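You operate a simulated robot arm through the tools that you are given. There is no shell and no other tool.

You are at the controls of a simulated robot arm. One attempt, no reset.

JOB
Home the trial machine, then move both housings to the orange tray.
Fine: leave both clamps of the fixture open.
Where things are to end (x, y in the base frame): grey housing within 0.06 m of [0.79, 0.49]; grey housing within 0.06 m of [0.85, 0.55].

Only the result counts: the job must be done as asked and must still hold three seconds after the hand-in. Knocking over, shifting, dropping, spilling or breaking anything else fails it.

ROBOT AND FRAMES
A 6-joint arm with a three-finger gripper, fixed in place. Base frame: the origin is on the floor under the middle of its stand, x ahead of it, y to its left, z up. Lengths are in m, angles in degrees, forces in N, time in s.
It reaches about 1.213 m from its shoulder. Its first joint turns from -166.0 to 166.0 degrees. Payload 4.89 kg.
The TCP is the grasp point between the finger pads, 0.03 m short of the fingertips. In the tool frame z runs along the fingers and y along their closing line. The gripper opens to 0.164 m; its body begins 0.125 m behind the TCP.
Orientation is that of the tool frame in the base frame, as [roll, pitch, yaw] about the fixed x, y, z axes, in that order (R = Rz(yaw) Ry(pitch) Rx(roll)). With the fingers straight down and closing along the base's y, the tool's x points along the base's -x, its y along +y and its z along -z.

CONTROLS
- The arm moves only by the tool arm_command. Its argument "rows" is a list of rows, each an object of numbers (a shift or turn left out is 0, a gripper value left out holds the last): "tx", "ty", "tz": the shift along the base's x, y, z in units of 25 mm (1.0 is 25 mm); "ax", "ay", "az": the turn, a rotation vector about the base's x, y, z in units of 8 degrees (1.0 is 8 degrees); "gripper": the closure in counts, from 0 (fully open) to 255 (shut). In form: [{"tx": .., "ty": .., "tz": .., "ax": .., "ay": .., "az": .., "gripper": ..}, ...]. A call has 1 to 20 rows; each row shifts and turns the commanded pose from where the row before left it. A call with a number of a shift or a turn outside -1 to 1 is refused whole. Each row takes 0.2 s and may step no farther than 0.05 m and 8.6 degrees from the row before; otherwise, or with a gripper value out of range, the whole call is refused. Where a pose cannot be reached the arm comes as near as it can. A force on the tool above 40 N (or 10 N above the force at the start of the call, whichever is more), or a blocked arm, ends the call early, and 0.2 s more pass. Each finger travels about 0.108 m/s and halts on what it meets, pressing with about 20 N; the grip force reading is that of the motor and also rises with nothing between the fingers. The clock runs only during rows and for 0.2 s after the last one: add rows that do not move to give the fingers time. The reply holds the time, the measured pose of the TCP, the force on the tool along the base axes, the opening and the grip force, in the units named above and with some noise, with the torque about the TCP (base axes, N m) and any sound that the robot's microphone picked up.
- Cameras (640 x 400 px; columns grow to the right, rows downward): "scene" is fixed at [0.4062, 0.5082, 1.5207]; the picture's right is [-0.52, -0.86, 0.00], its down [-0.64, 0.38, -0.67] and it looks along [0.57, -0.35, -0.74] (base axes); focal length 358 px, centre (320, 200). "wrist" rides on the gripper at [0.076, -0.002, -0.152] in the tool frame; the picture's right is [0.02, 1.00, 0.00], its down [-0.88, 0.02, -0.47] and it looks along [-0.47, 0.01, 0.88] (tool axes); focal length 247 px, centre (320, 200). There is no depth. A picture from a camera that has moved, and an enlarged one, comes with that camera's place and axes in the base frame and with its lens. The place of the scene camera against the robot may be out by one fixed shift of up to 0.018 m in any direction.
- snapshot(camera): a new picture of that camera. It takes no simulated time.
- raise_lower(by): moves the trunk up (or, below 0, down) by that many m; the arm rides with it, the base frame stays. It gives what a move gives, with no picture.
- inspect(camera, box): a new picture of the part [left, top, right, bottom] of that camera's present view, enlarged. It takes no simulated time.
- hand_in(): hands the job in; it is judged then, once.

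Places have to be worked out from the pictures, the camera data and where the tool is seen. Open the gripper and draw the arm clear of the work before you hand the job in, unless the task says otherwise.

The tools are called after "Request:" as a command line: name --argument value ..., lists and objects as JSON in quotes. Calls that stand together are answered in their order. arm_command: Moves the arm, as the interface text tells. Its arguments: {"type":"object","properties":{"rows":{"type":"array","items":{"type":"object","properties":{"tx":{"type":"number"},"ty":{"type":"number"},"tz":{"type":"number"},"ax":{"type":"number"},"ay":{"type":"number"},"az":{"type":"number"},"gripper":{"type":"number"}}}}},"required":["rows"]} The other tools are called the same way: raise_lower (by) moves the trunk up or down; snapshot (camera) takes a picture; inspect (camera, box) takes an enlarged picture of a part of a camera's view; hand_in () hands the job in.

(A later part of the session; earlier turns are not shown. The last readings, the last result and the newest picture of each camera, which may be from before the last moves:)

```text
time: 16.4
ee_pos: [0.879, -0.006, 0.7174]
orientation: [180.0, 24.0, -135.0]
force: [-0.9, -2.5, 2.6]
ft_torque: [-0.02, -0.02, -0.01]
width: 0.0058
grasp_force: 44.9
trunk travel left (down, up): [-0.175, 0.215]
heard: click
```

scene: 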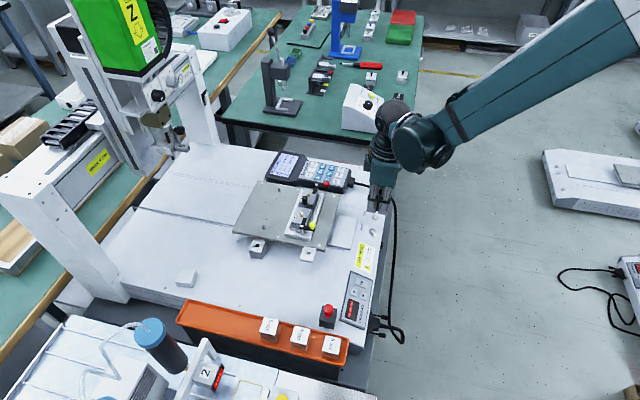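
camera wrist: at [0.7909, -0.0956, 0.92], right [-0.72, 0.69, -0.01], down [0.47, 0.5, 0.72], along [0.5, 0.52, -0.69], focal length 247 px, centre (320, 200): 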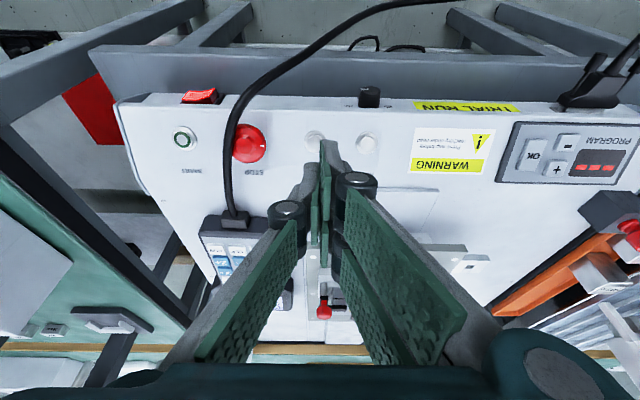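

A click was heard. I check whether the machine is homing.

Request:
snapshot --camera "scene"

Request:
inspect --camera "scene" --box '[260, 145, 360, 200]'

```text
taken
```

scene: 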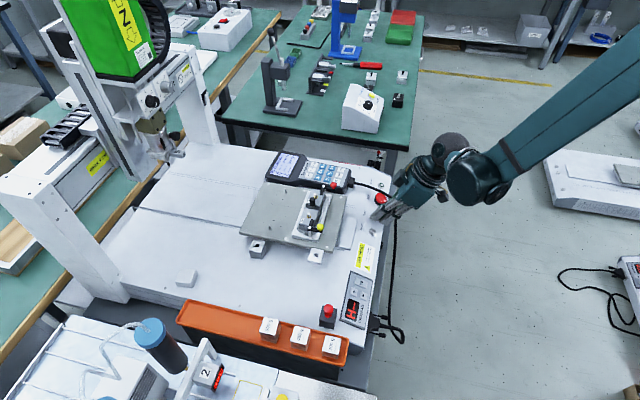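

```text
6.40 times, centred on (310, 172) of scene
camera zoom: at [0.4062, 0.5082, 1.5207], right [-0.52, -0.86, 0.0], down [-0.64, 0.38, -0.67], along [0.57, -0.35, -0.74], focal length 2289 px, centre (384, 376)
```

zoom: 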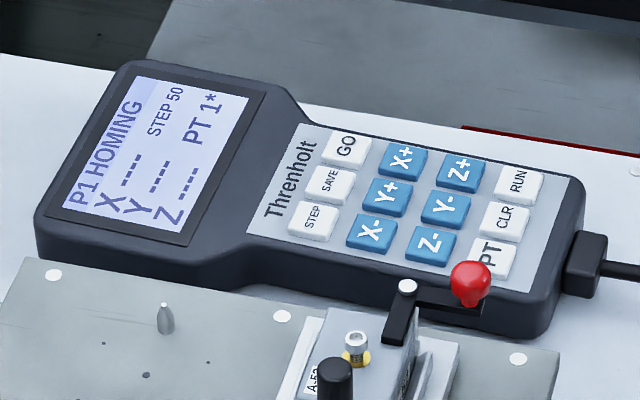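

The pendant shows "P1 HOMING" and the fixture table is moving toward the front edge. I retreat up and outward at once to stay clear of it.

Request:
arm_command --rows '[{"tx": -0.3, "ty": -0.3, "tz": 0.95}, {"tx": -0.5, "ty": -0.5, "tz": 1}, {"tx": -0.6, "ty": -0.6, "tz": 1}, {"tx": -0.6, "ty": -0.6, "tz": 1}, {"tx": -0.6, "ty": -0.6, "tz": 1}, {"tx": -0.6, "ty": -0.6, "tz": 1}, {}, {}, {}]'

Request:
snapshot --camera "scene"

Request:
inspect --camera "scene" --box '[260, 145, 360, 200]'

```text
time: 18.4
ee_pos: [0.8001, -0.0862, 0.8678]
orientation: [179.9, 24.0, -134.8]
force: [0.2, 0.5, -0.2]
ft_torque: [-0.06, 0.01, 0.0]
width: 0.0
grasp_force: 45.1
trunk travel left (down, up): [-0.175, 0.215]
```

```text
taken
```

scene: 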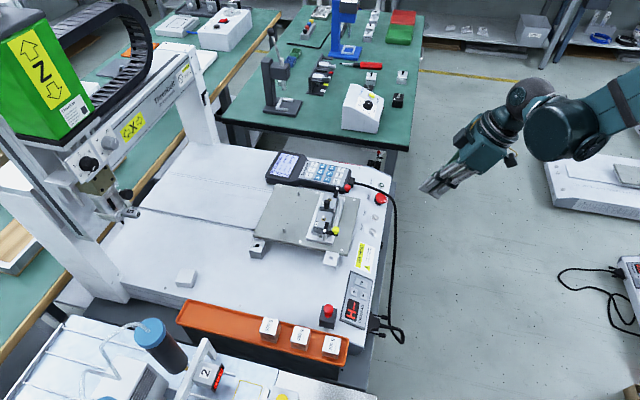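

```text
6.40 times, centred on (310, 172) of scene
camera zoom: at [0.4062, 0.5082, 1.5207], right [-0.52, -0.86, 0.0], down [-0.64, 0.38, -0.67], along [0.57, -0.35, -0.74], focal length 2289 px, centre (384, 376)
```

zoom: 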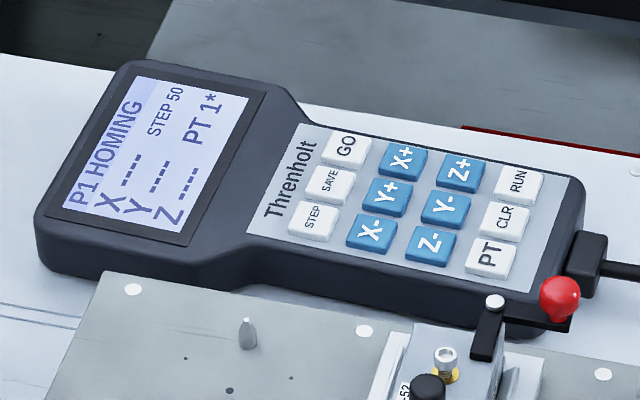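

Homing continues (head and table both travelling) and the arm is clear. I wait another 3 s without moving.

Request:
arm_command --rows '[{}, {}, {}, {}, {}, {}, {}, {}, {}, {}, {}, {}, {}, {}, {}]'

Request:
snapshot --camera "scene"

Request:
inspect --camera "scene" --box '[260, 145, 400, 270]'

```text
time: 21.6
ee_pos: [0.7995, -0.0856, 0.8686]
orientation: [-180.0, 24.0, -134.9]
force: [0.2, -0.1, 0.1]
ft_torque: [-0.04, -0.01, -0.02]
width: 0.0
grasp_force: 45.1
trunk travel left (down, up): [-0.175, 0.215]
```

```text
taken
```

scene: 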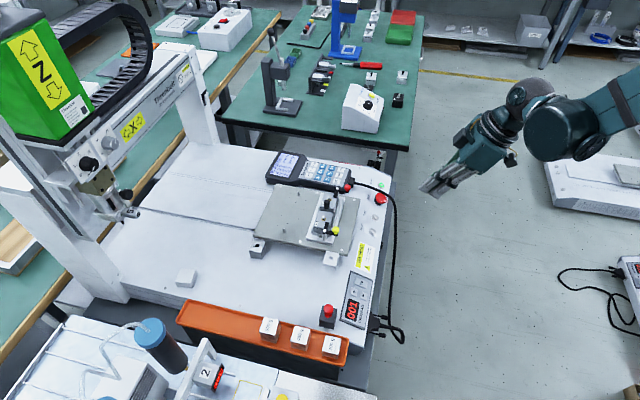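

```text
3.20 times, centred on (330, 208) of scene
camera zoom: at [0.4062, 0.5082, 1.5207], right [-0.52, -0.86, 0.0], down [-0.64, 0.38, -0.67], along [0.57, -0.35, -0.74], focal length 1145 px, centre (288, 176)
```

zoom: 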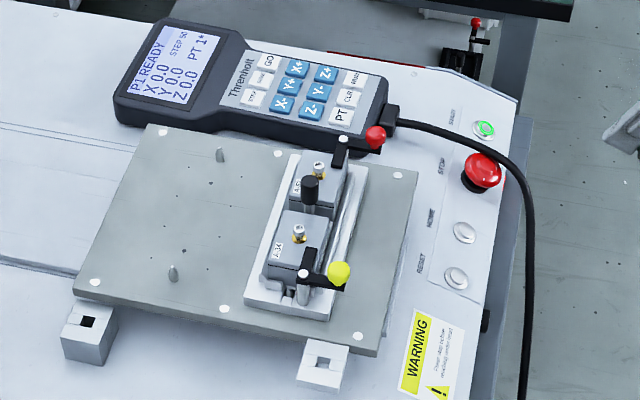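

Homing is done: pendant "P1 READY X 0.0 Y 0.0 Z 0.0", START lamp green, display 001. Now I straighten the tool, open the gripper, and move to a look-down pose over the fixture.

Request:
arm_command --rows '[{"tx": 0.333, "ty": 0.84, "tz": 0.54, "ax": -0.3535, "ay": 0.3535, "gripper": 0}, {"tx": 0.333, "ty": 0.84, "tz": 0.54, "ax": -0.3535, "ay": 0.3535}, {"tx": 0.333, "ty": 0.84, "tz": 0.54, "ax": -0.3535, "ay": 0.3535}, {"tx": 0.333, "ty": 0.84, "tz": 0.54, "ax": -0.3535, "ay": 0.3535}, {"tx": 0.333, "ty": 0.84, "tz": 0.54, "ax": -0.3535, "ay": 0.3535}, {"tx": 0.333, "ty": 0.84, "tz": 0.54, "ax": -0.3535, "ay": 0.3535}, {}, {}]'

Request:
snapshot --camera "wrist"

Request:
inspect --camera "wrist" --box '[230, 100, 430, 225]'

```text
time: 23.4
ee_pos: [0.8499, 0.0397, 0.9479]
orientation: [-179.9, -0.1, -134.8]
force: [0.0, -0.2, 0.0]
ft_torque: [-0.05, 0.04, 0.04]
width: 0.1641
grasp_force: 0.2
trunk travel left (down, up): [-0.175, 0.215]
```

```text
taken
camera wrist: at [0.797, -0.0149, 1.0991], right [-0.72, 0.69, 0.0], down [0.61, 0.64, 0.47], along [0.33, 0.34, -0.88], focal length 247 px, centre (320, 200)
```

wrist: 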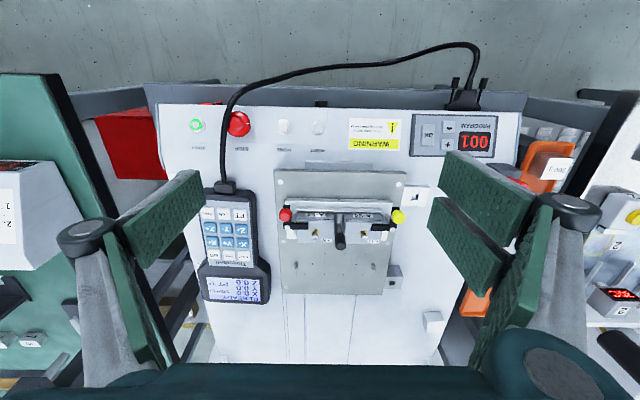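

```text
3.20 times, centred on (330, 162) of wrist
camera zoom: at [0.797, -0.0149, 1.0991], right [-0.72, 0.69, 0.0], down [0.61, 0.64, 0.47], along [0.33, 0.34, -0.88], focal length 790 px, centre (288, 320)
```

zoom: 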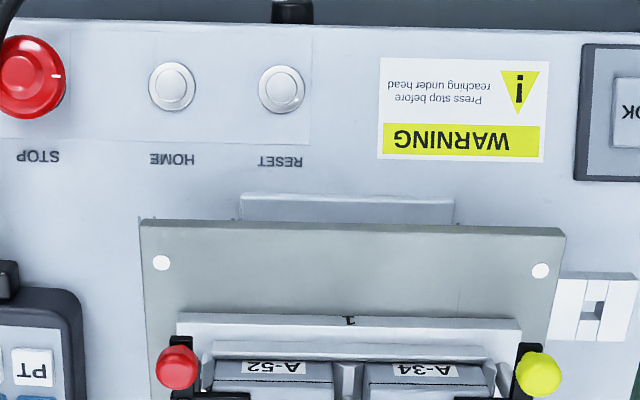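

I zoom in on the fixture with both housings and clamps.

Request:
inspect --camera "wrist" --box '[270, 185, 414, 275]'

Request:
inspect --camera "scene" --box '[305, 180, 365, 255]'

Request:
inspect --camera "wrist" --box '[410, 120, 640, 330]'

```text
4.44 times, centred on (342, 230) of wrist
camera zoom: at [0.797, -0.0149, 1.0991], right [-0.72, 0.69, 0.0], down [0.61, 0.64, 0.47], along [0.33, 0.34, -0.88], focal length 1098 px, centre (222, 67)
```

zoom: 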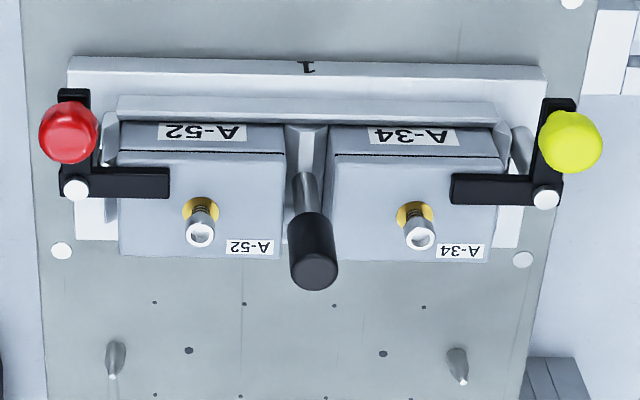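

```text
5.33 times, centred on (335, 218) of scene
camera zoom: at [0.4062, 0.5082, 1.5207], right [-0.52, -0.86, 0.0], down [-0.64, 0.38, -0.67], along [0.57, -0.35, -0.74], focal length 1908 px, centre (240, 107)
```

zoom: 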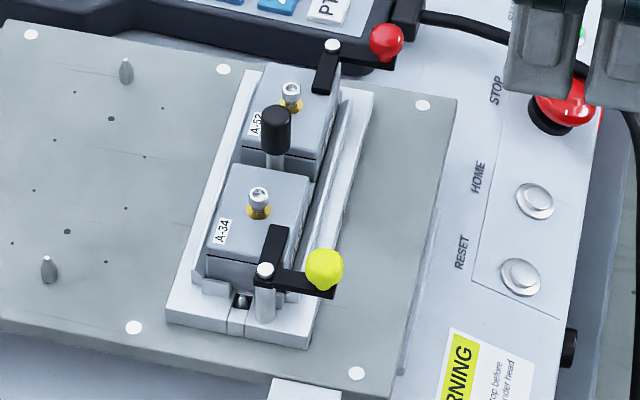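

```text
1.90 times, centred on (525, 225) of wrist
camera zoom: at [0.797, -0.0149, 1.0991], right [-0.72, 0.69, 0.0], down [0.61, 0.64, 0.47], along [0.33, 0.34, -0.88], focal length 470 px, centre (-70, 152)
```

zoom: 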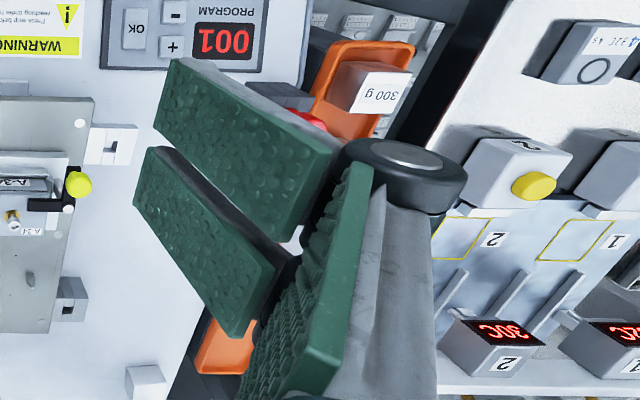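

The clamps are L-shaped swing arms on end posts; each knob must be pushed outward along the row to swing its finger off the housing. I take a second, nearer view for triangulating knobs, posts and housing tops.

Request:
arm_command --rows '[{"tx": 0.5, "ty": 0.6, "tz": -0.3}, {"tx": 0.5, "ty": 0.6, "tz": -0.3}, {"tx": 0.5, "ty": 0.6, "tz": -0.3}, {"tx": 0.5, "ty": 0.6, "tz": -0.3}, {}, {}]'

Request:
inspect --camera "wrist" --box '[240, 120, 400, 220]'

Request:
snapshot --camera "wrist"

```text
time: 24.8
ee_pos: [0.9004, 0.0997, 0.9178]
orientation: [-180.0, 0.0, -134.9]
force: [0.2, 0.0, 0.5]
ft_torque: [0.01, -0.02, 0.01]
width: 0.164
grasp_force: 0.0
trunk travel left (down, up): [-0.175, 0.215]
```

```text
4.00 times, centred on (320, 170) of wrist
camera zoom: at [0.847, 0.0436, 1.069], right [-0.72, 0.69, 0.0], down [0.61, 0.64, 0.47], along [0.33, 0.34, -0.88], focal length 988 px, centre (320, 320)
```

zoom: 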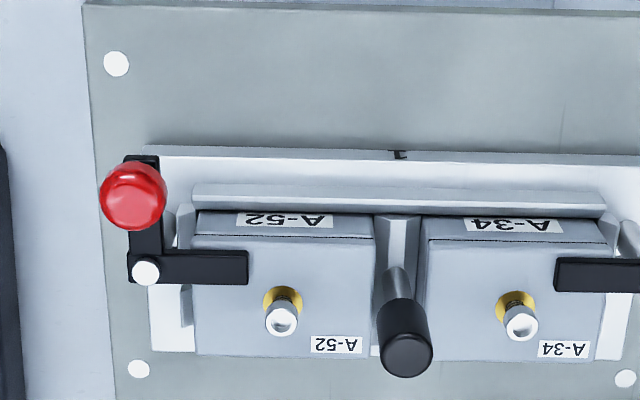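

```text
taken
camera wrist: at [0.847, 0.0436, 1.069], right [-0.72, 0.69, 0.0], down [0.61, 0.64, 0.47], along [0.33, 0.34, -0.88], focal length 247 px, centre (320, 200)
```

wrist: 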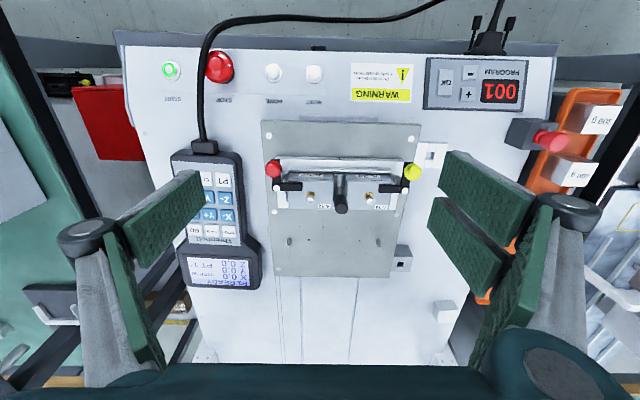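

From the two views: red knob centre ≈ (0.951, 0.079, 0.815), its pivot post ≈ 27 mm inboard of it with top ~0.805; housing tops ≈ 0.786, handle top ≈ 0.82. I pre-close the gripper to ~46 mm and move above the red knob, still well above everything.

Request:
arm_command --rows '[{"gripper": 183}, {"tx": 0.6, "ty": -0.35}, {"tx": 0.6, "ty": -0.35}, {"tx": 0.6, "ty": -0.35, "tz": -0.35}, {"tz": -0.35}, {}, {}]'

Request:
inspect --camera "wrist" --box '[220, 110, 420, 260]'

Request:
inspect --camera "scene" --box '[290, 130, 410, 260]'

```text
time: 26.4
ee_pos: [0.9448, 0.0739, 0.8988]
orientation: [-180.0, 0.0, -134.9]
force: [-0.4, -0.9, -0.2]
ft_torque: [-0.02, 0.01, -0.03]
width: 0.0461
grasp_force: 0.0
trunk travel left (down, up): [-0.175, 0.215]
```

```text
2.67 times, centred on (320, 185) of wrist
camera zoom: at [0.8921, 0.0182, 1.0511], right [-0.72, 0.69, 0.0], down [0.61, 0.64, 0.47], along [0.33, 0.34, -0.88], focal length 659 px, centre (320, 240)
```

zoom: 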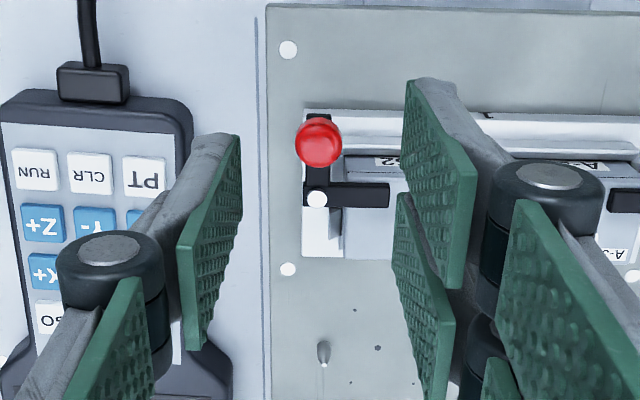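

```text
3.08 times, centred on (350, 195) of scene
camera zoom: at [0.4062, 0.5082, 1.5207], right [-0.52, -0.86, 0.0], down [-0.64, 0.38, -0.67], along [0.57, -0.35, -0.74], focal length 1101 px, centre (228, 215)
```

zoom: 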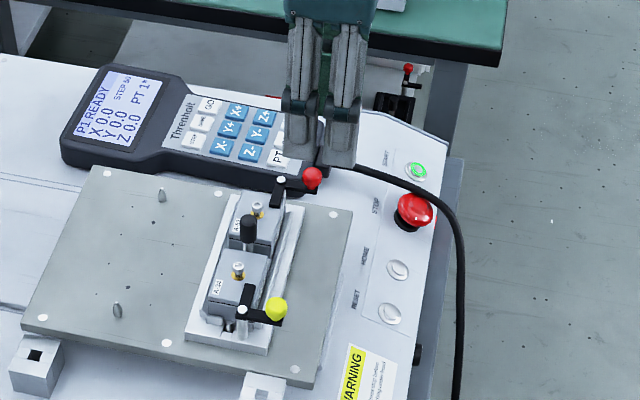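

The red knob (R-axis and depth) sits midway between the open pads as predicted. I descend so the fingertips are near z 0.81, just over the clamp-arm level.

Request:
arm_command --rows '[{"tz": -0.8}, {"tz": -0.8}, {"tz": -0.7}, {}]'

Request:
inspect --camera "wrist" --box '[240, 110, 400, 230]'

Request:
inspect --camera "scene" --box '[300, 150, 390, 240]'

```text
time: 27.4
ee_pos: [0.9418, 0.0743, 0.8408]
orientation: [-180.0, -0.1, -134.9]
force: [-0.2, 0.0, 1.0]
ft_torque: [0.03, 0.02, -0.02]
width: 0.0461
grasp_force: 0.0
trunk travel left (down, up): [-0.175, 0.215]
```

```text
3.33 times, centred on (320, 170) of wrist
camera zoom: at [0.8908, 0.0181, 0.9929], right [-0.72, 0.69, 0.0], down [0.61, 0.64, 0.47], along [0.33, 0.34, -0.88], focal length 823 px, centre (320, 300)
```

zoom: 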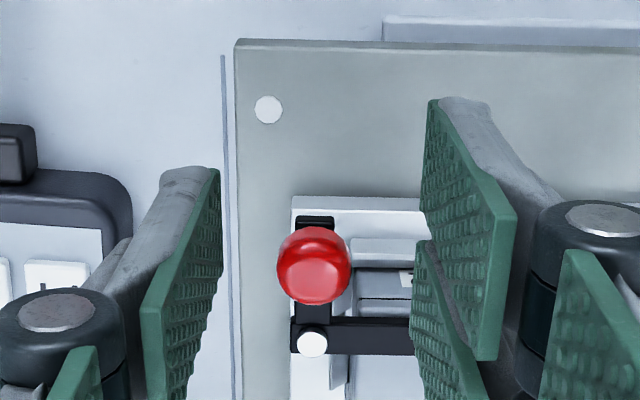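

```text
4.44 times, centred on (345, 195) of scene
camera zoom: at [0.4062, 0.5082, 1.5207], right [-0.52, -0.86, 0.0], down [-0.64, 0.38, -0.67], along [0.57, -0.35, -0.74], focal length 1590 px, centre (209, 222)
```

zoom: 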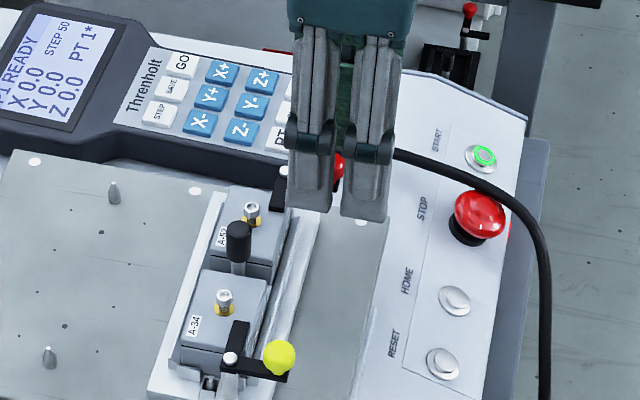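

Knob (z ≈ 0.814) lies between thumb and pair with the tips just below its middle. I close on it.

Request:
arm_command --rows '[{"gripper": 245}, {}, {}, {}]'

Request:
inspect --camera "wrist" --box '[240, 110, 400, 230]'

Request:
inspect --camera "scene" --box '[300, 150, 390, 240]'

```text
time: 28.4
ee_pos: [0.9435, 0.073, 0.841]
orientation: [-180.0, 0.0, -134.9]
force: [5.5, -7.9, -1.0]
ft_torque: [-0.25, -0.12, -0.1]
width: 0.0172
grasp_force: 20.0
trunk travel left (down, up): [-0.175, 0.215]
```

```text
3.33 times, centred on (320, 170) of wrist
camera zoom: at [0.8911, 0.0176, 0.993], right [-0.72, 0.69, 0.0], down [0.61, 0.64, 0.47], along [0.33, 0.34, -0.88], focal length 823 px, centre (320, 300)
```

zoom: 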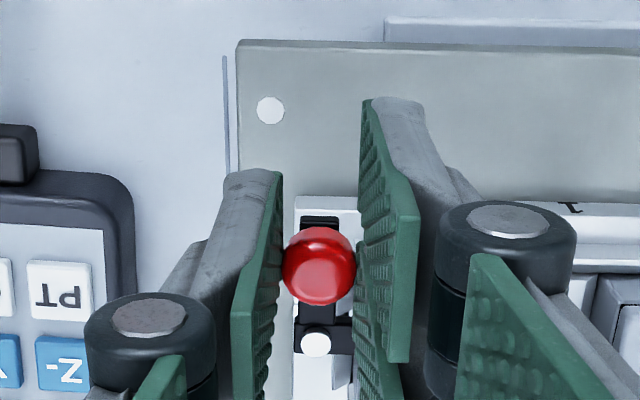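

```text
4.44 times, centred on (345, 195) of scene
camera zoom: at [0.4062, 0.5082, 1.5207], right [-0.52, -0.86, 0.0], down [-0.64, 0.38, -0.67], along [0.57, -0.35, -0.74], focal length 1590 px, centre (209, 222)
```

zoom: 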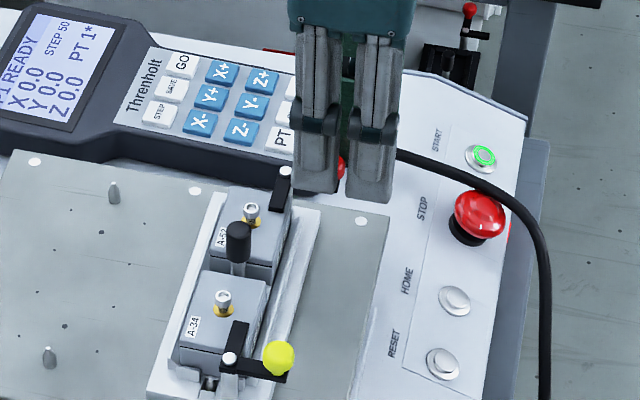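

The knob is held (17 mm). I start swinging it about its post, turning the tool along with it, beginning with 24° to see if it moves freely.

Request:
arm_command --rows '[{"tx": 0.152, "ty": -0.14, "az": 1.0}, {"tx": 0.172, "ty": -0.12, "az": 1.0}, {"tx": 0.184, "ty": -0.092, "az": 1.0}]'

Request:
inspect --camera "wrist" --box '[240, 110, 400, 230]'

```text
time: 29.2
ee_pos: [0.9567, 0.064, 0.8418]
orientation: [180.0, 0.0, -110.8]
force: [-3.8, 1.2, -0.6]
ft_torque: [0.19, 0.07, 0.1]
width: 0.0172
grasp_force: 19.9
trunk travel left (down, up): [-0.175, 0.215]
```

```text
3.33 times, centred on (320, 170) of wrist
camera zoom: at [0.9318, -0.0077, 0.993], right [-0.94, 0.33, 0.0], down [0.29, 0.83, 0.47], along [0.16, 0.45, -0.88], focal length 823 px, centre (320, 300)
```

zoom: 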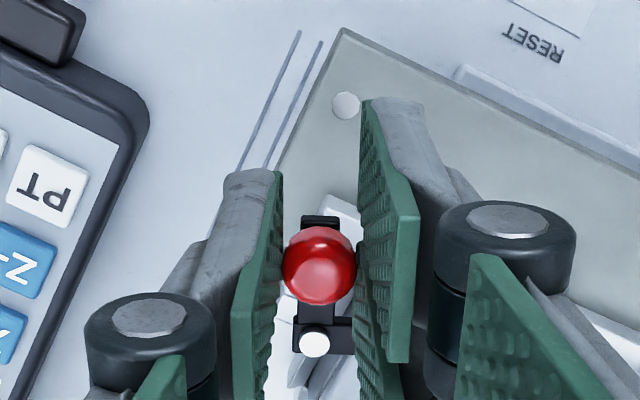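

The clamp swings freely with the gripper (only ~4 N). I continue the arc to about 88°.

Request:
arm_command --rows '[{"tx": 0.196, "ty": -0.064, "az": 1.0}, {"tx": 0.204, "ty": -0.04, "az": 1.0}, {"tx": 0.208, "ty": -0.008, "az": 1.0}, {"tx": 0.204, "ty": 0.02, "az": 1.0}, {"tx": 0.204, "ty": 0.048, "az": 1.0}, {"tx": 0.192, "ty": 0.076, "az": 1.0}, {"tx": 0.18, "ty": 0.104, "az": 1.0}, {"tx": 0.164, "ty": 0.124, "az": 1.0}]'

Request:
inspect --camera "wrist" --box '[240, 110, 400, 230]'

Request:
inspect --camera "scene" --box '[290, 140, 410, 250]'

```text
time: 31.0
ee_pos: [0.9944, 0.0717, 0.8415]
orientation: [180.0, 0.1, -46.8]
force: [3.4, -3.0, 5.4]
ft_torque: [0.03, -0.01, 0.02]
width: 0.0172
grasp_force: 20.1
trunk travel left (down, up): [-0.175, 0.215]
```

```text
3.33 times, centred on (320, 170) of wrist
camera zoom: at [1.0493, 0.0169, 0.993], right [-0.71, -0.7, 0.0], down [-0.62, 0.63, 0.47], along [-0.33, 0.34, -0.88], focal length 823 px, centre (320, 300)
```

zoom: 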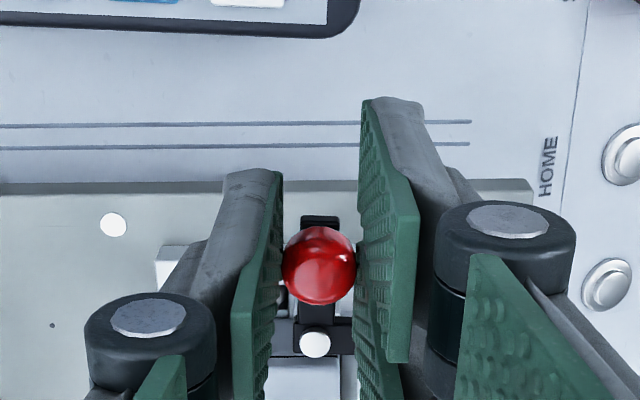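

```text
3.64 times, centred on (350, 195) of scene
camera zoom: at [0.4062, 0.5082, 1.5207], right [-0.52, -0.86, 0.0], down [-0.64, 0.38, -0.67], along [0.57, -0.35, -0.74], focal length 1301 px, centre (211, 218)
```

zoom: 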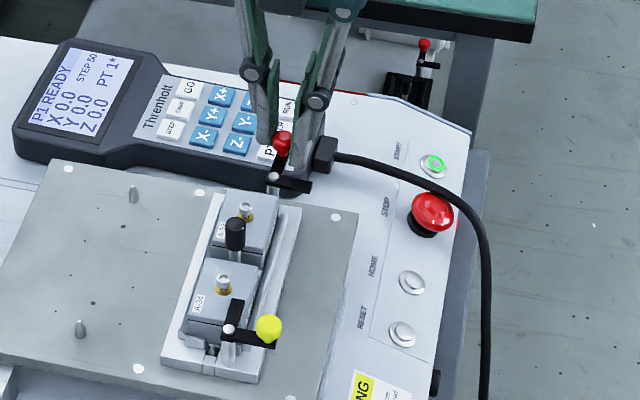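

Red clamp is swung fully open. I release it, rise, and carry the tool over to the yellow knob at about (0.843, 0.187), turning back to the original yaw.

Request:
arm_command --rows '[{"gripper": 183}, {}, {}, {"tz": 0.8}, {"tz": 0.8}, {"tz": 0.8}, {"tz": 0.8}, {}]'

Request:
inspect --camera "scene" --box '[290, 140, 410, 250]'

```text
time: 32.8
ee_pos: [0.995, 0.0727, 0.922]
orientation: [180.0, -0.1, -47.0]
force: [-0.2, 0.2, 0.6]
ft_torque: [0.0, -0.03, -0.01]
width: 0.0463
grasp_force: 0.0
trunk travel left (down, up): [-0.175, 0.215]
```

```text
3.64 times, centred on (350, 195) of scene
camera zoom: at [0.4062, 0.5082, 1.5207], right [-0.52, -0.86, 0.0], down [-0.64, 0.38, -0.67], along [0.57, -0.35, -0.74], focal length 1301 px, centre (211, 218)
```

zoom: 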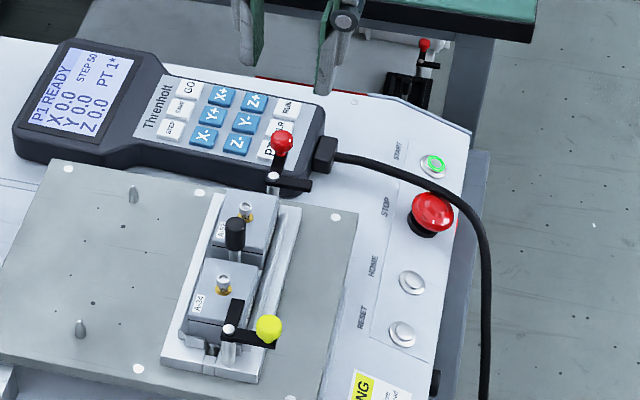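

The red clamp stays open with its finger off A-52. Now I move over to the yellow knob.

Request:
arm_command --rows '[{"tx": -0.577, "ty": 0.39, "az": -1.0}, {"tx": -0.577, "ty": 0.39, "az": -1.0}, {"tx": -0.577, "ty": 0.39, "az": -1.0}, {"tx": -0.577, "ty": 0.39, "az": -1.0}, {"tx": -0.577, "ty": 0.39, "az": -1.0}, {"tx": -0.577, "ty": 0.39, "az": -1.0}, {"tx": -0.577, "ty": 0.39, "az": -1.0}, {"tx": -0.577, "ty": 0.39, "az": -1.0}, {"tx": -0.577, "ty": 0.39, "az": -1.0}, {"tx": -0.577, "ty": 0.39, "az": -1.0}, {"tx": -0.577, "ty": 0.39, "az": -1.0}, {}, {}]'

Request:
inspect --camera "wrist" --box '[220, 90, 420, 240]'

```text
time: 35.6
ee_pos: [0.837, 0.1783, 0.9225]
orientation: [-180.0, 0.0, -135.0]
force: [0.1, 0.6, -0.6]
ft_torque: [-0.01, 0.0, 0.02]
width: 0.0464
grasp_force: 0.1
trunk travel left (down, up): [-0.175, 0.215]
```

```text
2.67 times, centred on (320, 165) of wrist
camera zoom: at [0.7843, 0.1233, 1.0729], right [-0.72, 0.69, 0.0], down [0.61, 0.64, 0.47], along [0.33, 0.34, -0.88], focal length 659 px, centre (320, 293)
```

zoom: 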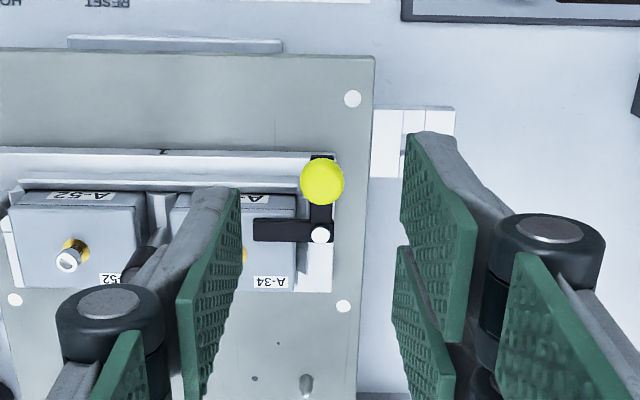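

The yellow knob sits centred between the pads. I descend to the same level as for the red one and close.

Request:
arm_command --rows '[{"tz": -0.8}, {"tz": -0.8}, {"tz": -0.8}, {"tz": -0.84}, {}, {"gripper": 245}, {}, {}, {}]'

Request:
inspect --camera "wrist" --box '[240, 110, 400, 230]'

```text
time: 37.6
ee_pos: [0.8357, 0.1776, 0.8409]
orientation: [180.0, 0.0, -134.9]
force: [-17.5, 14.1, 0.4]
ft_torque: [0.28, 0.53, 0.24]
width: 0.0176
grasp_force: 20.2
trunk travel left (down, up): [-0.175, 0.215]
```

```text
3.33 times, centred on (320, 170) of wrist
camera zoom: at [0.7835, 0.1224, 0.9924], right [-0.72, 0.69, 0.0], down [0.61, 0.64, 0.47], along [0.33, 0.34, -0.88], focal length 823 px, centre (320, 300)
```

zoom: 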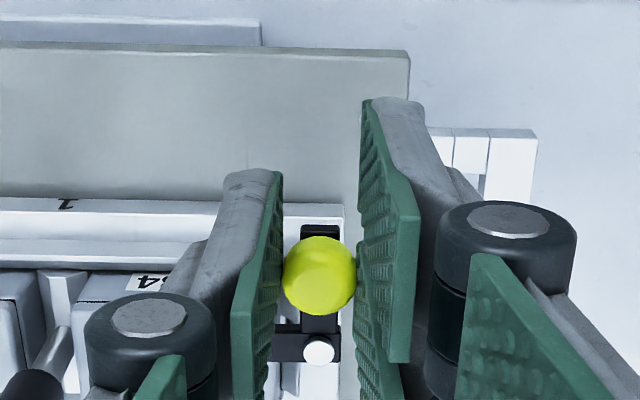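

The yellow knob is held. I swing it about its post in the opposite direction, first 24°.

Request:
arm_command --rows '[{"tx": -0.148, "ty": 0.164, "az": -1.0}, {"tx": -0.12, "ty": 0.18, "az": -1.0}, {"tx": -0.096, "ty": 0.196, "az": -1.0}]'

Request:
inspect --camera "wrist" --box '[240, 110, 400, 230]'

```text
time: 38.4
ee_pos: [0.8272, 0.1912, 0.8395]
orientation: [179.9, 0.0, -158.9]
force: [1.8, -6.0, -0.4]
ft_torque: [-0.06, -0.16, -0.2]
width: 0.0171
grasp_force: 20.1
trunk travel left (down, up): [-0.175, 0.215]
```

```text
3.33 times, centred on (320, 170) of wrist
camera zoom: at [0.7567, 0.1621, 0.9915], right [-0.38, 0.93, 0.0], down [0.82, 0.33, 0.47], along [0.44, 0.18, -0.88], focal length 823 px, centre (320, 300)
```

zoom: 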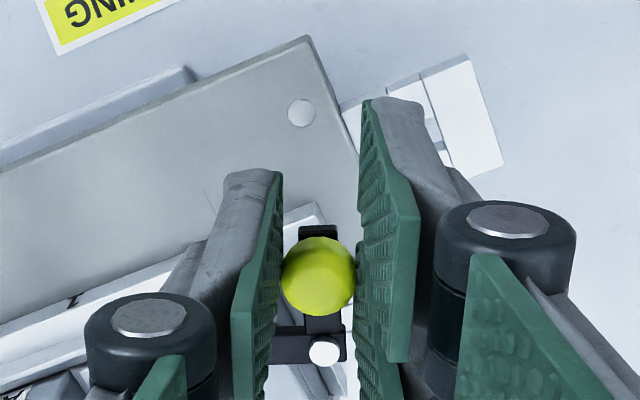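

The yellow clamp follows too. I continue its arc to about 88°.

Request:
arm_command --rows '[{"tx": -0.068, "ty": 0.212, "az": -1.0}, {"tx": -0.036, "ty": 0.212, "az": -1.0}, {"tx": -0.008, "ty": 0.22, "az": -1.0}, {"tx": 0.024, "ty": 0.216, "az": -1.0}, {"tx": 0.056, "ty": 0.212, "az": -1.0}, {"tx": 0.08, "ty": 0.204, "az": -1.0}, {"tx": 0.112, "ty": 0.188, "az": -1.0}, {"tx": 0.136, "ty": 0.172, "az": -1.0}]'

Request:
inspect --camera "wrist" --box '[240, 110, 400, 230]'

Request:
inspect --camera "scene" --box '[280, 160, 400, 270]'

```text
time: 40.2
ee_pos: [0.8362, 0.233, 0.8412]
orientation: [-180.0, 0.0, 137.0]
force: [-2.0, 0.3, 0.3]
ft_torque: [-0.2, -0.21, -0.06]
width: 0.0172
grasp_force: 19.4
trunk travel left (down, up): [-0.175, 0.215]
```

```text
3.33 times, centred on (320, 170) of wrist
camera zoom: at [0.7787, 0.2838, 0.9918], right [0.67, 0.75, 0.0], down [0.66, -0.59, 0.47], along [0.35, -0.32, -0.88], focal length 823 px, centre (320, 300)
```

zoom: 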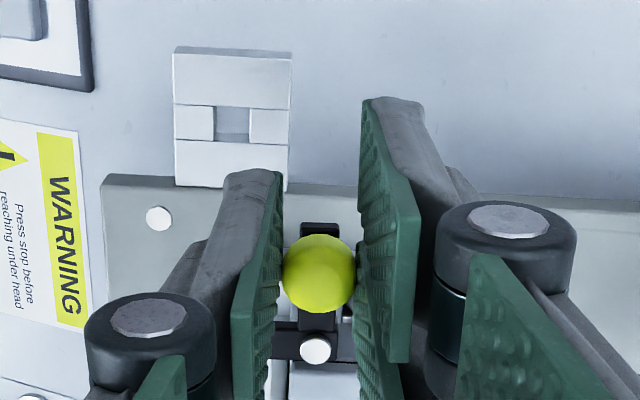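

```text
3.64 times, centred on (340, 215) of scene
camera zoom: at [0.4062, 0.5082, 1.5207], right [-0.52, -0.86, 0.0], down [-0.64, 0.38, -0.67], along [0.57, -0.35, -0.74], focal length 1301 px, centre (247, 146)
```

zoom: 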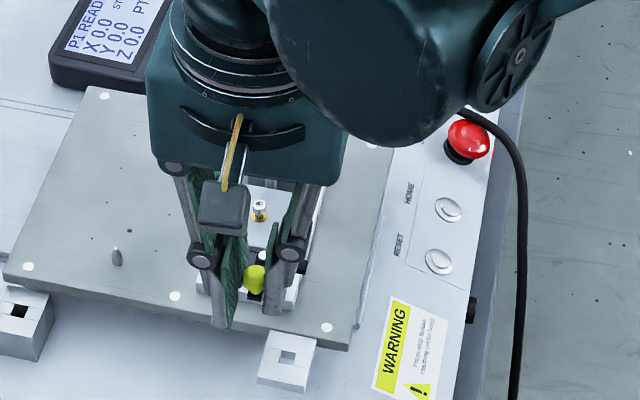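

Both clamps are open. I release the yellow knob, rise, and then fly to a pose from which the wrist camera sees the orange tray.

Request:
arm_command --rows '[{"gripper": 183}, {}, {}, {"tz": 0.9}, {"tz": 0.9}, {"tz": 0.9}, {"tz": 0.9}, {"tz": 0.4, "tx": -0.3, "ty": 0.9, "gripper": 0}, {"tx": -0.3, "ty": 0.95}, {"tx": -0.3, "ty": 0.95}, {"tx": -0.3, "ty": 0.95}, {"tx": -0.3, "ty": 0.95}, {"tx": -0.3, "ty": 0.95}, {"tx": -0.3, "ty": 0.95}, {"tx": -0.3, "ty": 0.95}, {"tx": -0.3, "ty": 0.95}, {"tx": -0.3, "ty": 0.95}, {"tx": -0.3, "ty": 0.95}, {"tx": -0.3, "ty": 0.95}, {}]'

Request:
snapshot --camera "wrist"

Request:
snapshot --camera "scene"

```text
time: 44.4
ee_pos: [0.7444, 0.5173, 0.9388]
orientation: [180.0, 0.0, 137.0]
force: [0.0, -1.2, 0.0]
ft_torque: [0.03, 0.02, 0.0]
width: 0.164
grasp_force: 0.0
trunk travel left (down, up): [-0.175, 0.215]
```

```text
taken
camera wrist: at [0.6889, 0.5685, 1.0917], right [0.66, 0.75, 0.0], down [0.66, -0.59, 0.47], along [0.35, -0.31, -0.88], focal length 247 px, centre (320, 200)
```

wrist: 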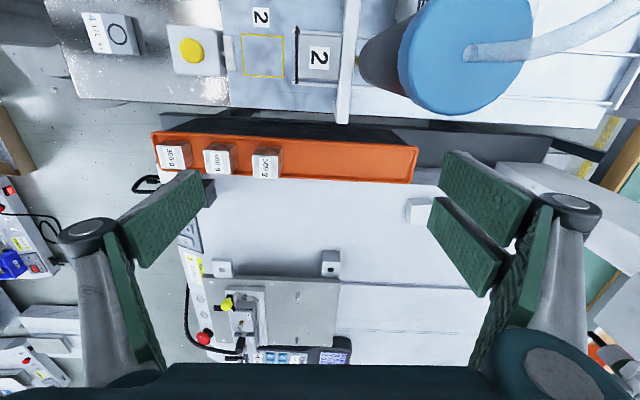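

```text
taken
```

scene: 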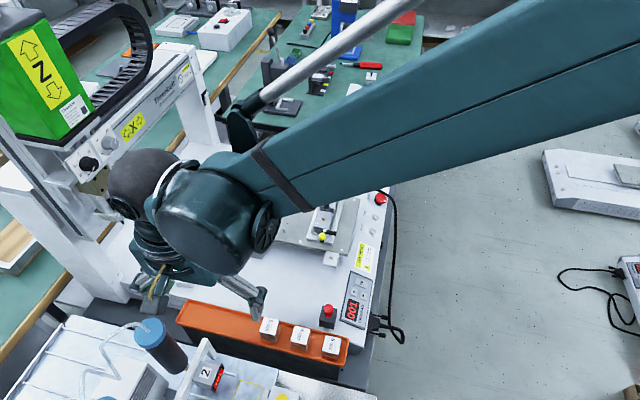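

A tall blue-capped cylinder stands close to this spot (about (0.715, 0.605), top near z 1.0), so I must keep the camera/palm away from it when placing. I zoom in on the tray and the fixture from here.

Request:
inspect --camera "wrist" --box '[140, 100, 440, 220]'

Request:
inspect --camera "wrist" --box '[170, 240, 370, 370]'

Request:
inspect --camera "scene" --box '[120, 240, 370, 400]'

```text
2.13 times, centred on (290, 160) of wrist
camera zoom: at [0.6889, 0.5685, 1.0917], right [0.66, 0.75, 0.0], down [0.66, -0.59, 0.47], along [0.35, -0.31, -0.88], focal length 527 px, centre (384, 285)
```

zoom: 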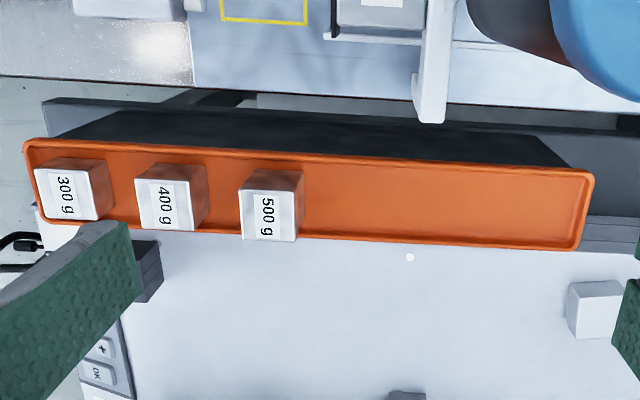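

```text
3.08 times, centred on (270, 305) of wrist
camera zoom: at [0.6889, 0.5685, 1.0917], right [0.66, 0.75, 0.0], down [0.66, -0.59, 0.47], along [0.35, -0.31, -0.88], focal length 760 px, centre (474, -123)
```

zoom: 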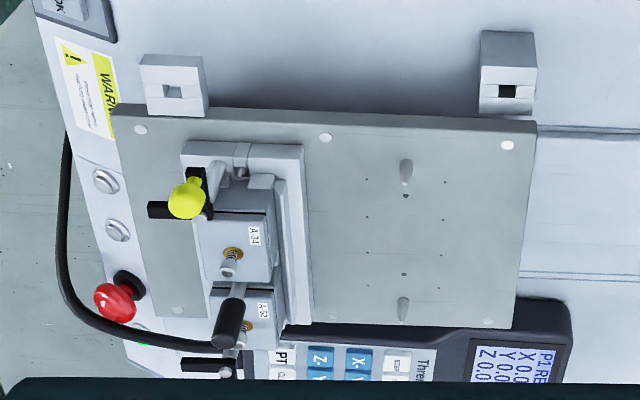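

```text
2.50 times, centred on (245, 320) of scene
camera zoom: at [0.4062, 0.5082, 1.5207], right [-0.52, -0.86, 0.0], down [-0.64, 0.38, -0.67], along [0.57, -0.35, -0.74], focal length 894 px, centre (508, -100)
```

zoom: 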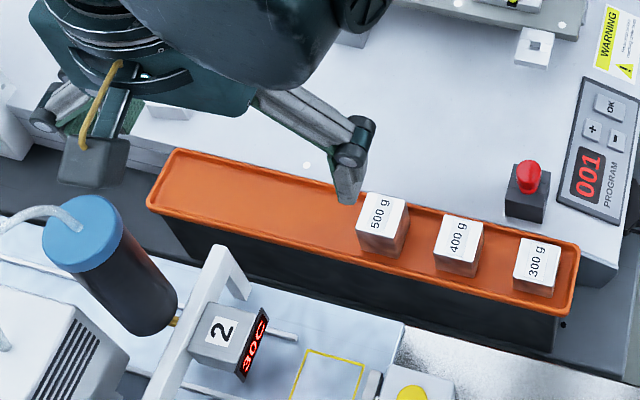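

The tray is a shallow orange one, about 69 mm wide, running along the 45° direction; its free left part matches the two target places. A white bracket and the cylinder stand beside it, so I take another view from 14 cm nearer the robot to triangulate their heights.

Request:
arm_command --rows '[{"tx": -0.7, "ty": -0.65}, {"tx": -0.7, "ty": -0.65}, {"tx": -0.7, "ty": -0.65}, {"tx": -0.7, "ty": -0.65}, {"tx": -0.7, "ty": -0.65}, {"tx": -0.7, "ty": -0.65}, {}, {}]'

Request:
snapshot --camera "wrist"

Request:
inspect --camera "wrist" --box '[240, 40, 540, 220]'

Request:
inspect --camera "scene" --box '[100, 280, 260, 390]'

```text
time: 46.2
ee_pos: [0.6396, 0.421, 0.9398]
orientation: [179.9, 0.0, 137.2]
force: [-0.1, 0.5, -0.8]
ft_torque: [0.02, -0.04, -0.01]
width: 0.164
grasp_force: 0.1
trunk travel left (down, up): [-0.175, 0.215]
```

```text
taken
camera wrist: at [0.583, 0.4713, 1.0914], right [0.67, 0.75, 0.0], down [0.66, -0.59, 0.47], along [0.35, -0.31, -0.88], focal length 247 px, centre (320, 200)
```

wrist: 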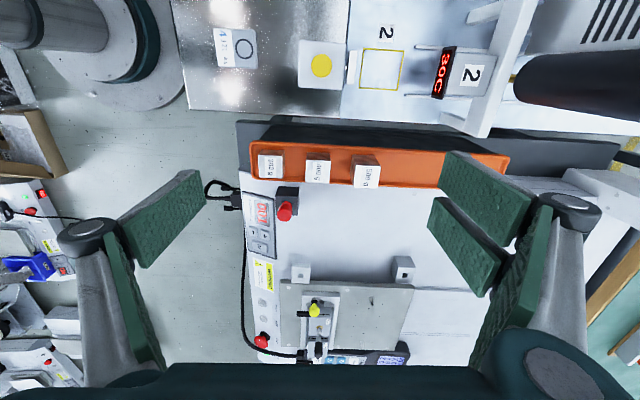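

```text
2.13 times, centred on (390, 130) of wrist
camera zoom: at [0.583, 0.4713, 1.0914], right [0.67, 0.75, 0.0], down [0.66, -0.59, 0.47], along [0.35, -0.31, -0.88], focal length 527 px, centre (171, 349)
```

zoom: 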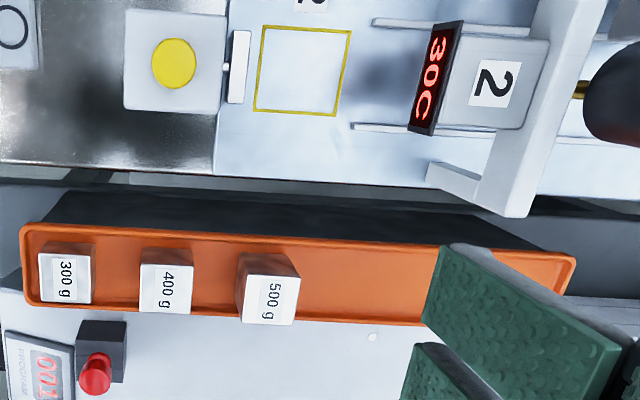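

```text
3.64 times, centred on (180, 335) of scene
camera zoom: at [0.4062, 0.5082, 1.5207], right [-0.52, -0.86, 0.0], down [-0.64, 0.38, -0.67], along [0.57, -0.35, -0.74], focal length 1301 px, centre (829, -291)
```

zoom: 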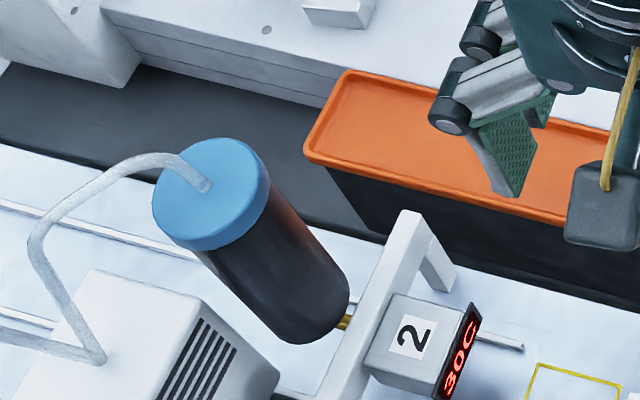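

Triangulation gives the tray rim at z ≈ 0.728 with (0.79,0.49) and (0.85,0.55) on its centre line, and the white bracket's end at about (0.742,0.551) reaching z ≈ 0.83. Now I go above housing A-34 at (0.904, 0.190), pads pre-opened to 75 mm, thumb on the front side.

Request:
arm_command --rows '[{"gripper": 138, "tx": 0.881, "ty": -0.769, "az": -0.275}, {"tx": 0.881, "ty": -0.769}, {"tx": 0.881, "ty": -0.769}, {"tx": 0.881, "ty": -0.769}, {"tx": 0.881, "ty": -0.769}, {"tx": 0.881, "ty": -0.769}, {"tx": 0.881, "ty": -0.769}, {"tx": 0.881, "ty": -0.769}, {"tx": 0.881, "ty": -0.769}, {"tx": 0.881, "ty": -0.769}, {"tx": 0.881, "ty": -0.769}, {"tx": 0.881, "ty": -0.769}, {"tz": -0.6}, {"tz": -0.6}, {}, {}]'

Request:
snapshot --camera "wrist"

Request:
inspect --camera "wrist" --box '[220, 100, 420, 250]'

```text
time: 49.6
ee_pos: [0.9056, 0.1914, 0.9105]
orientation: [-180.0, 0.0, 134.9]
force: [0.2, -0.7, -0.9]
ft_torque: [-0.01, 0.03, 0.03]
width: 0.0755
grasp_force: 0.0
trunk travel left (down, up): [-0.175, 0.215]
```

```text
taken
camera wrist: at [0.8502, 0.2434, 1.0622], right [0.69, 0.72, 0.0], down [0.64, -0.61, 0.47], along [0.34, -0.33, -0.88], focal length 247 px, centre (320, 200)
```

wrist: 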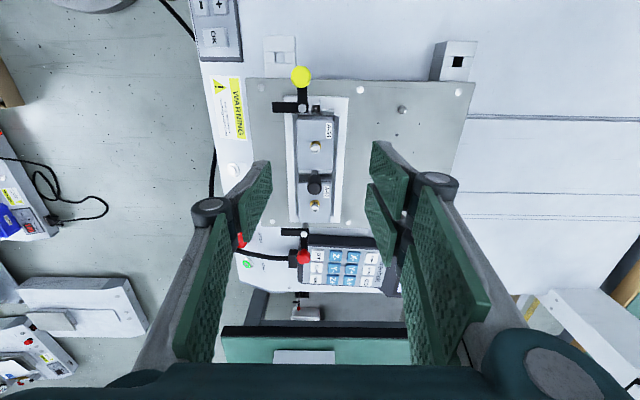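

```text
2.67 times, centred on (320, 175) of wrist
camera zoom: at [0.8502, 0.2434, 1.0622], right [0.69, 0.72, 0.0], down [0.64, -0.61, 0.47], along [0.34, -0.33, -0.88], focal length 659 px, centre (320, 267)
```

zoom: 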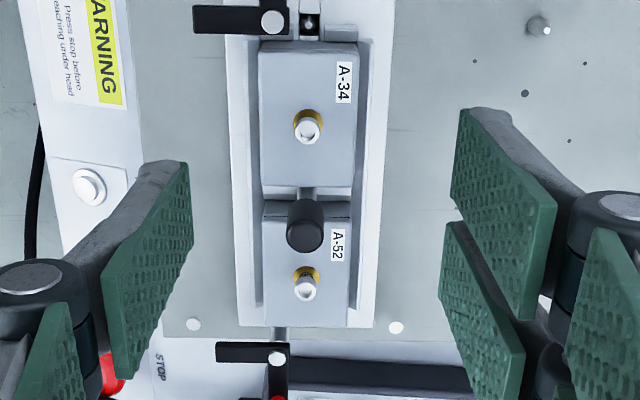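

A-34's top is centred about 5 mm toward the front of my TCP. I shift by that and descend to z 0.83 for a check before the final approach.

Request:
arm_command --rows '[{"tx": -0.14, "ty": -0.14, "tz": -0.6}, {"tz": -0.8}, {"tz": -0.8}, {"tz": -0.8}, {}]'

Request:
inspect --camera "wrist" --box '[220, 80, 420, 230]'

Request:
inspect --camera "scene" --box '[280, 170, 380, 260]'

```text
time: 50.8
ee_pos: [0.9016, 0.1875, 0.8351]
orientation: [-180.0, 0.0, 134.9]
force: [-0.4, -1.2, -0.3]
ft_torque: [0.0, -0.01, -0.04]
width: 0.0752
grasp_force: 0.0
trunk travel left (down, up): [-0.175, 0.215]
```

```text
2.67 times, centred on (320, 155) of wrist
camera zoom: at [0.8461, 0.2401, 0.987], right [0.69, 0.72, 0.0], down [0.64, -0.61, 0.47], along [0.34, -0.33, -0.88], focal length 659 px, centre (320, 320)
```

zoom: 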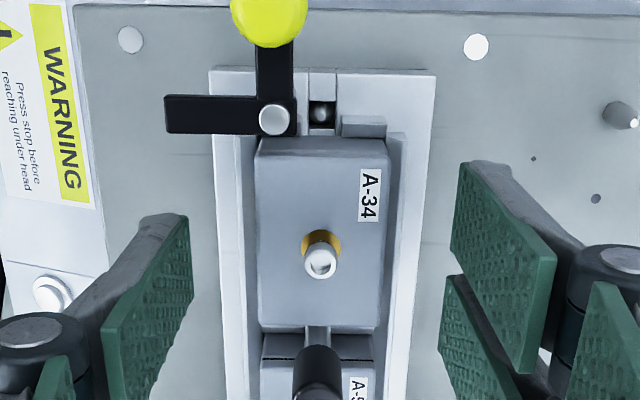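

```text
4.44 times, centred on (330, 215) of scene
camera zoom: at [0.4062, 0.5082, 1.5207], right [-0.52, -0.86, 0.0], down [-0.64, 0.38, -0.67], along [0.57, -0.35, -0.74], focal length 1590 px, centre (276, 133)
```

zoom: 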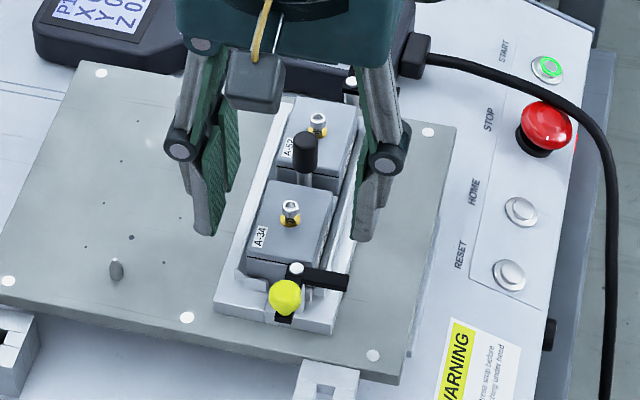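

The housing is centred between the pads. I go down the last 35 mm to TCP z 0.80 (tips about 15 mm below the housing top, above the rails).

Request:
arm_command --rows '[{"tz": -0.5}, {"tz": -0.5}, {"tz": -0.4}, {}]'

Request:
inspect --camera "wrist" --box '[220, 80, 420, 230]'

Request:
inspect --camera "scene" --box '[280, 170, 380, 260]'

```text
time: 51.8
ee_pos: [0.9019, 0.1875, 0.8002]
orientation: [-180.0, 0.1, 134.9]
force: [-1.0, -0.4, 0.0]
ft_torque: [0.0, 0.01, -0.03]
width: 0.0754
grasp_force: 0.2
trunk travel left (down, up): [-0.175, 0.215]
```

```text
2.67 times, centred on (320, 155) of wrist
camera zoom: at [0.847, 0.2394, 0.9518], right [0.69, 0.72, 0.0], down [0.64, -0.61, 0.47], along [0.34, -0.33, -0.88], focal length 659 px, centre (320, 320)
```

zoom: 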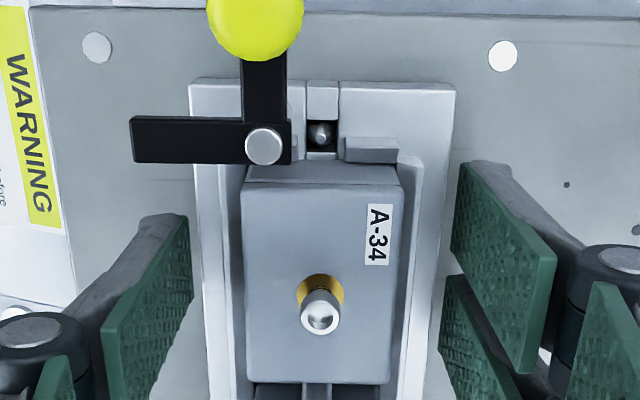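

```text
4.44 times, centred on (330, 215) of scene
camera zoom: at [0.4062, 0.5082, 1.5207], right [-0.52, -0.86, 0.0], down [-0.64, 0.38, -0.67], along [0.57, -0.35, -0.74], focal length 1590 px, centre (276, 133)
```

zoom: 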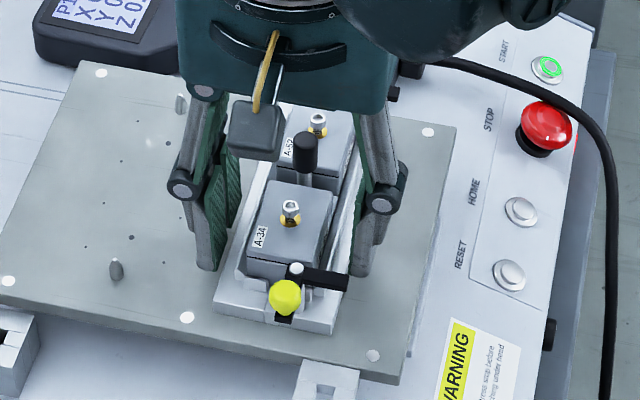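

Everything is clear around the housing. I close the gripper on A-34.

Request:
arm_command --rows '[{"gripper": 255}, {}, {}, {}]'

Request:
inspect --camera "wrist" --box '[220, 80, 420, 230]'

```text
time: 52.8
ee_pos: [0.9015, 0.1866, 0.8004]
orientation: [-180.0, 0.0, 135.0]
force: [-1.2, -1.8, -0.1]
ft_torque: [-0.07, 0.06, 0.26]
width: 0.0542
grasp_force: 20.1
trunk travel left (down, up): [-0.175, 0.215]
```

```text
2.67 times, centred on (320, 155) of wrist
camera zoom: at [0.8469, 0.2394, 0.952], right [0.69, 0.72, 0.0], down [0.64, -0.61, 0.47], along [0.34, -0.33, -0.88], focal length 659 px, centre (320, 320)
```

zoom: 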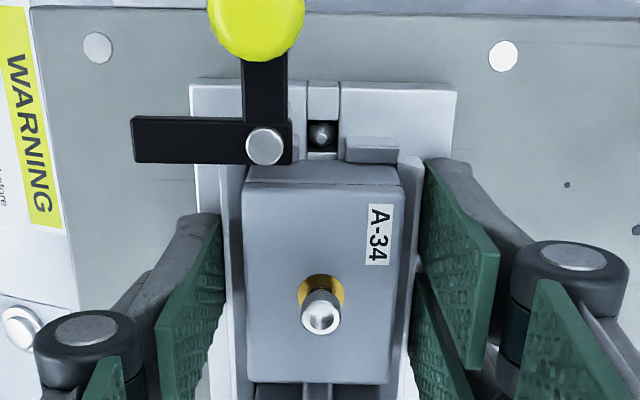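

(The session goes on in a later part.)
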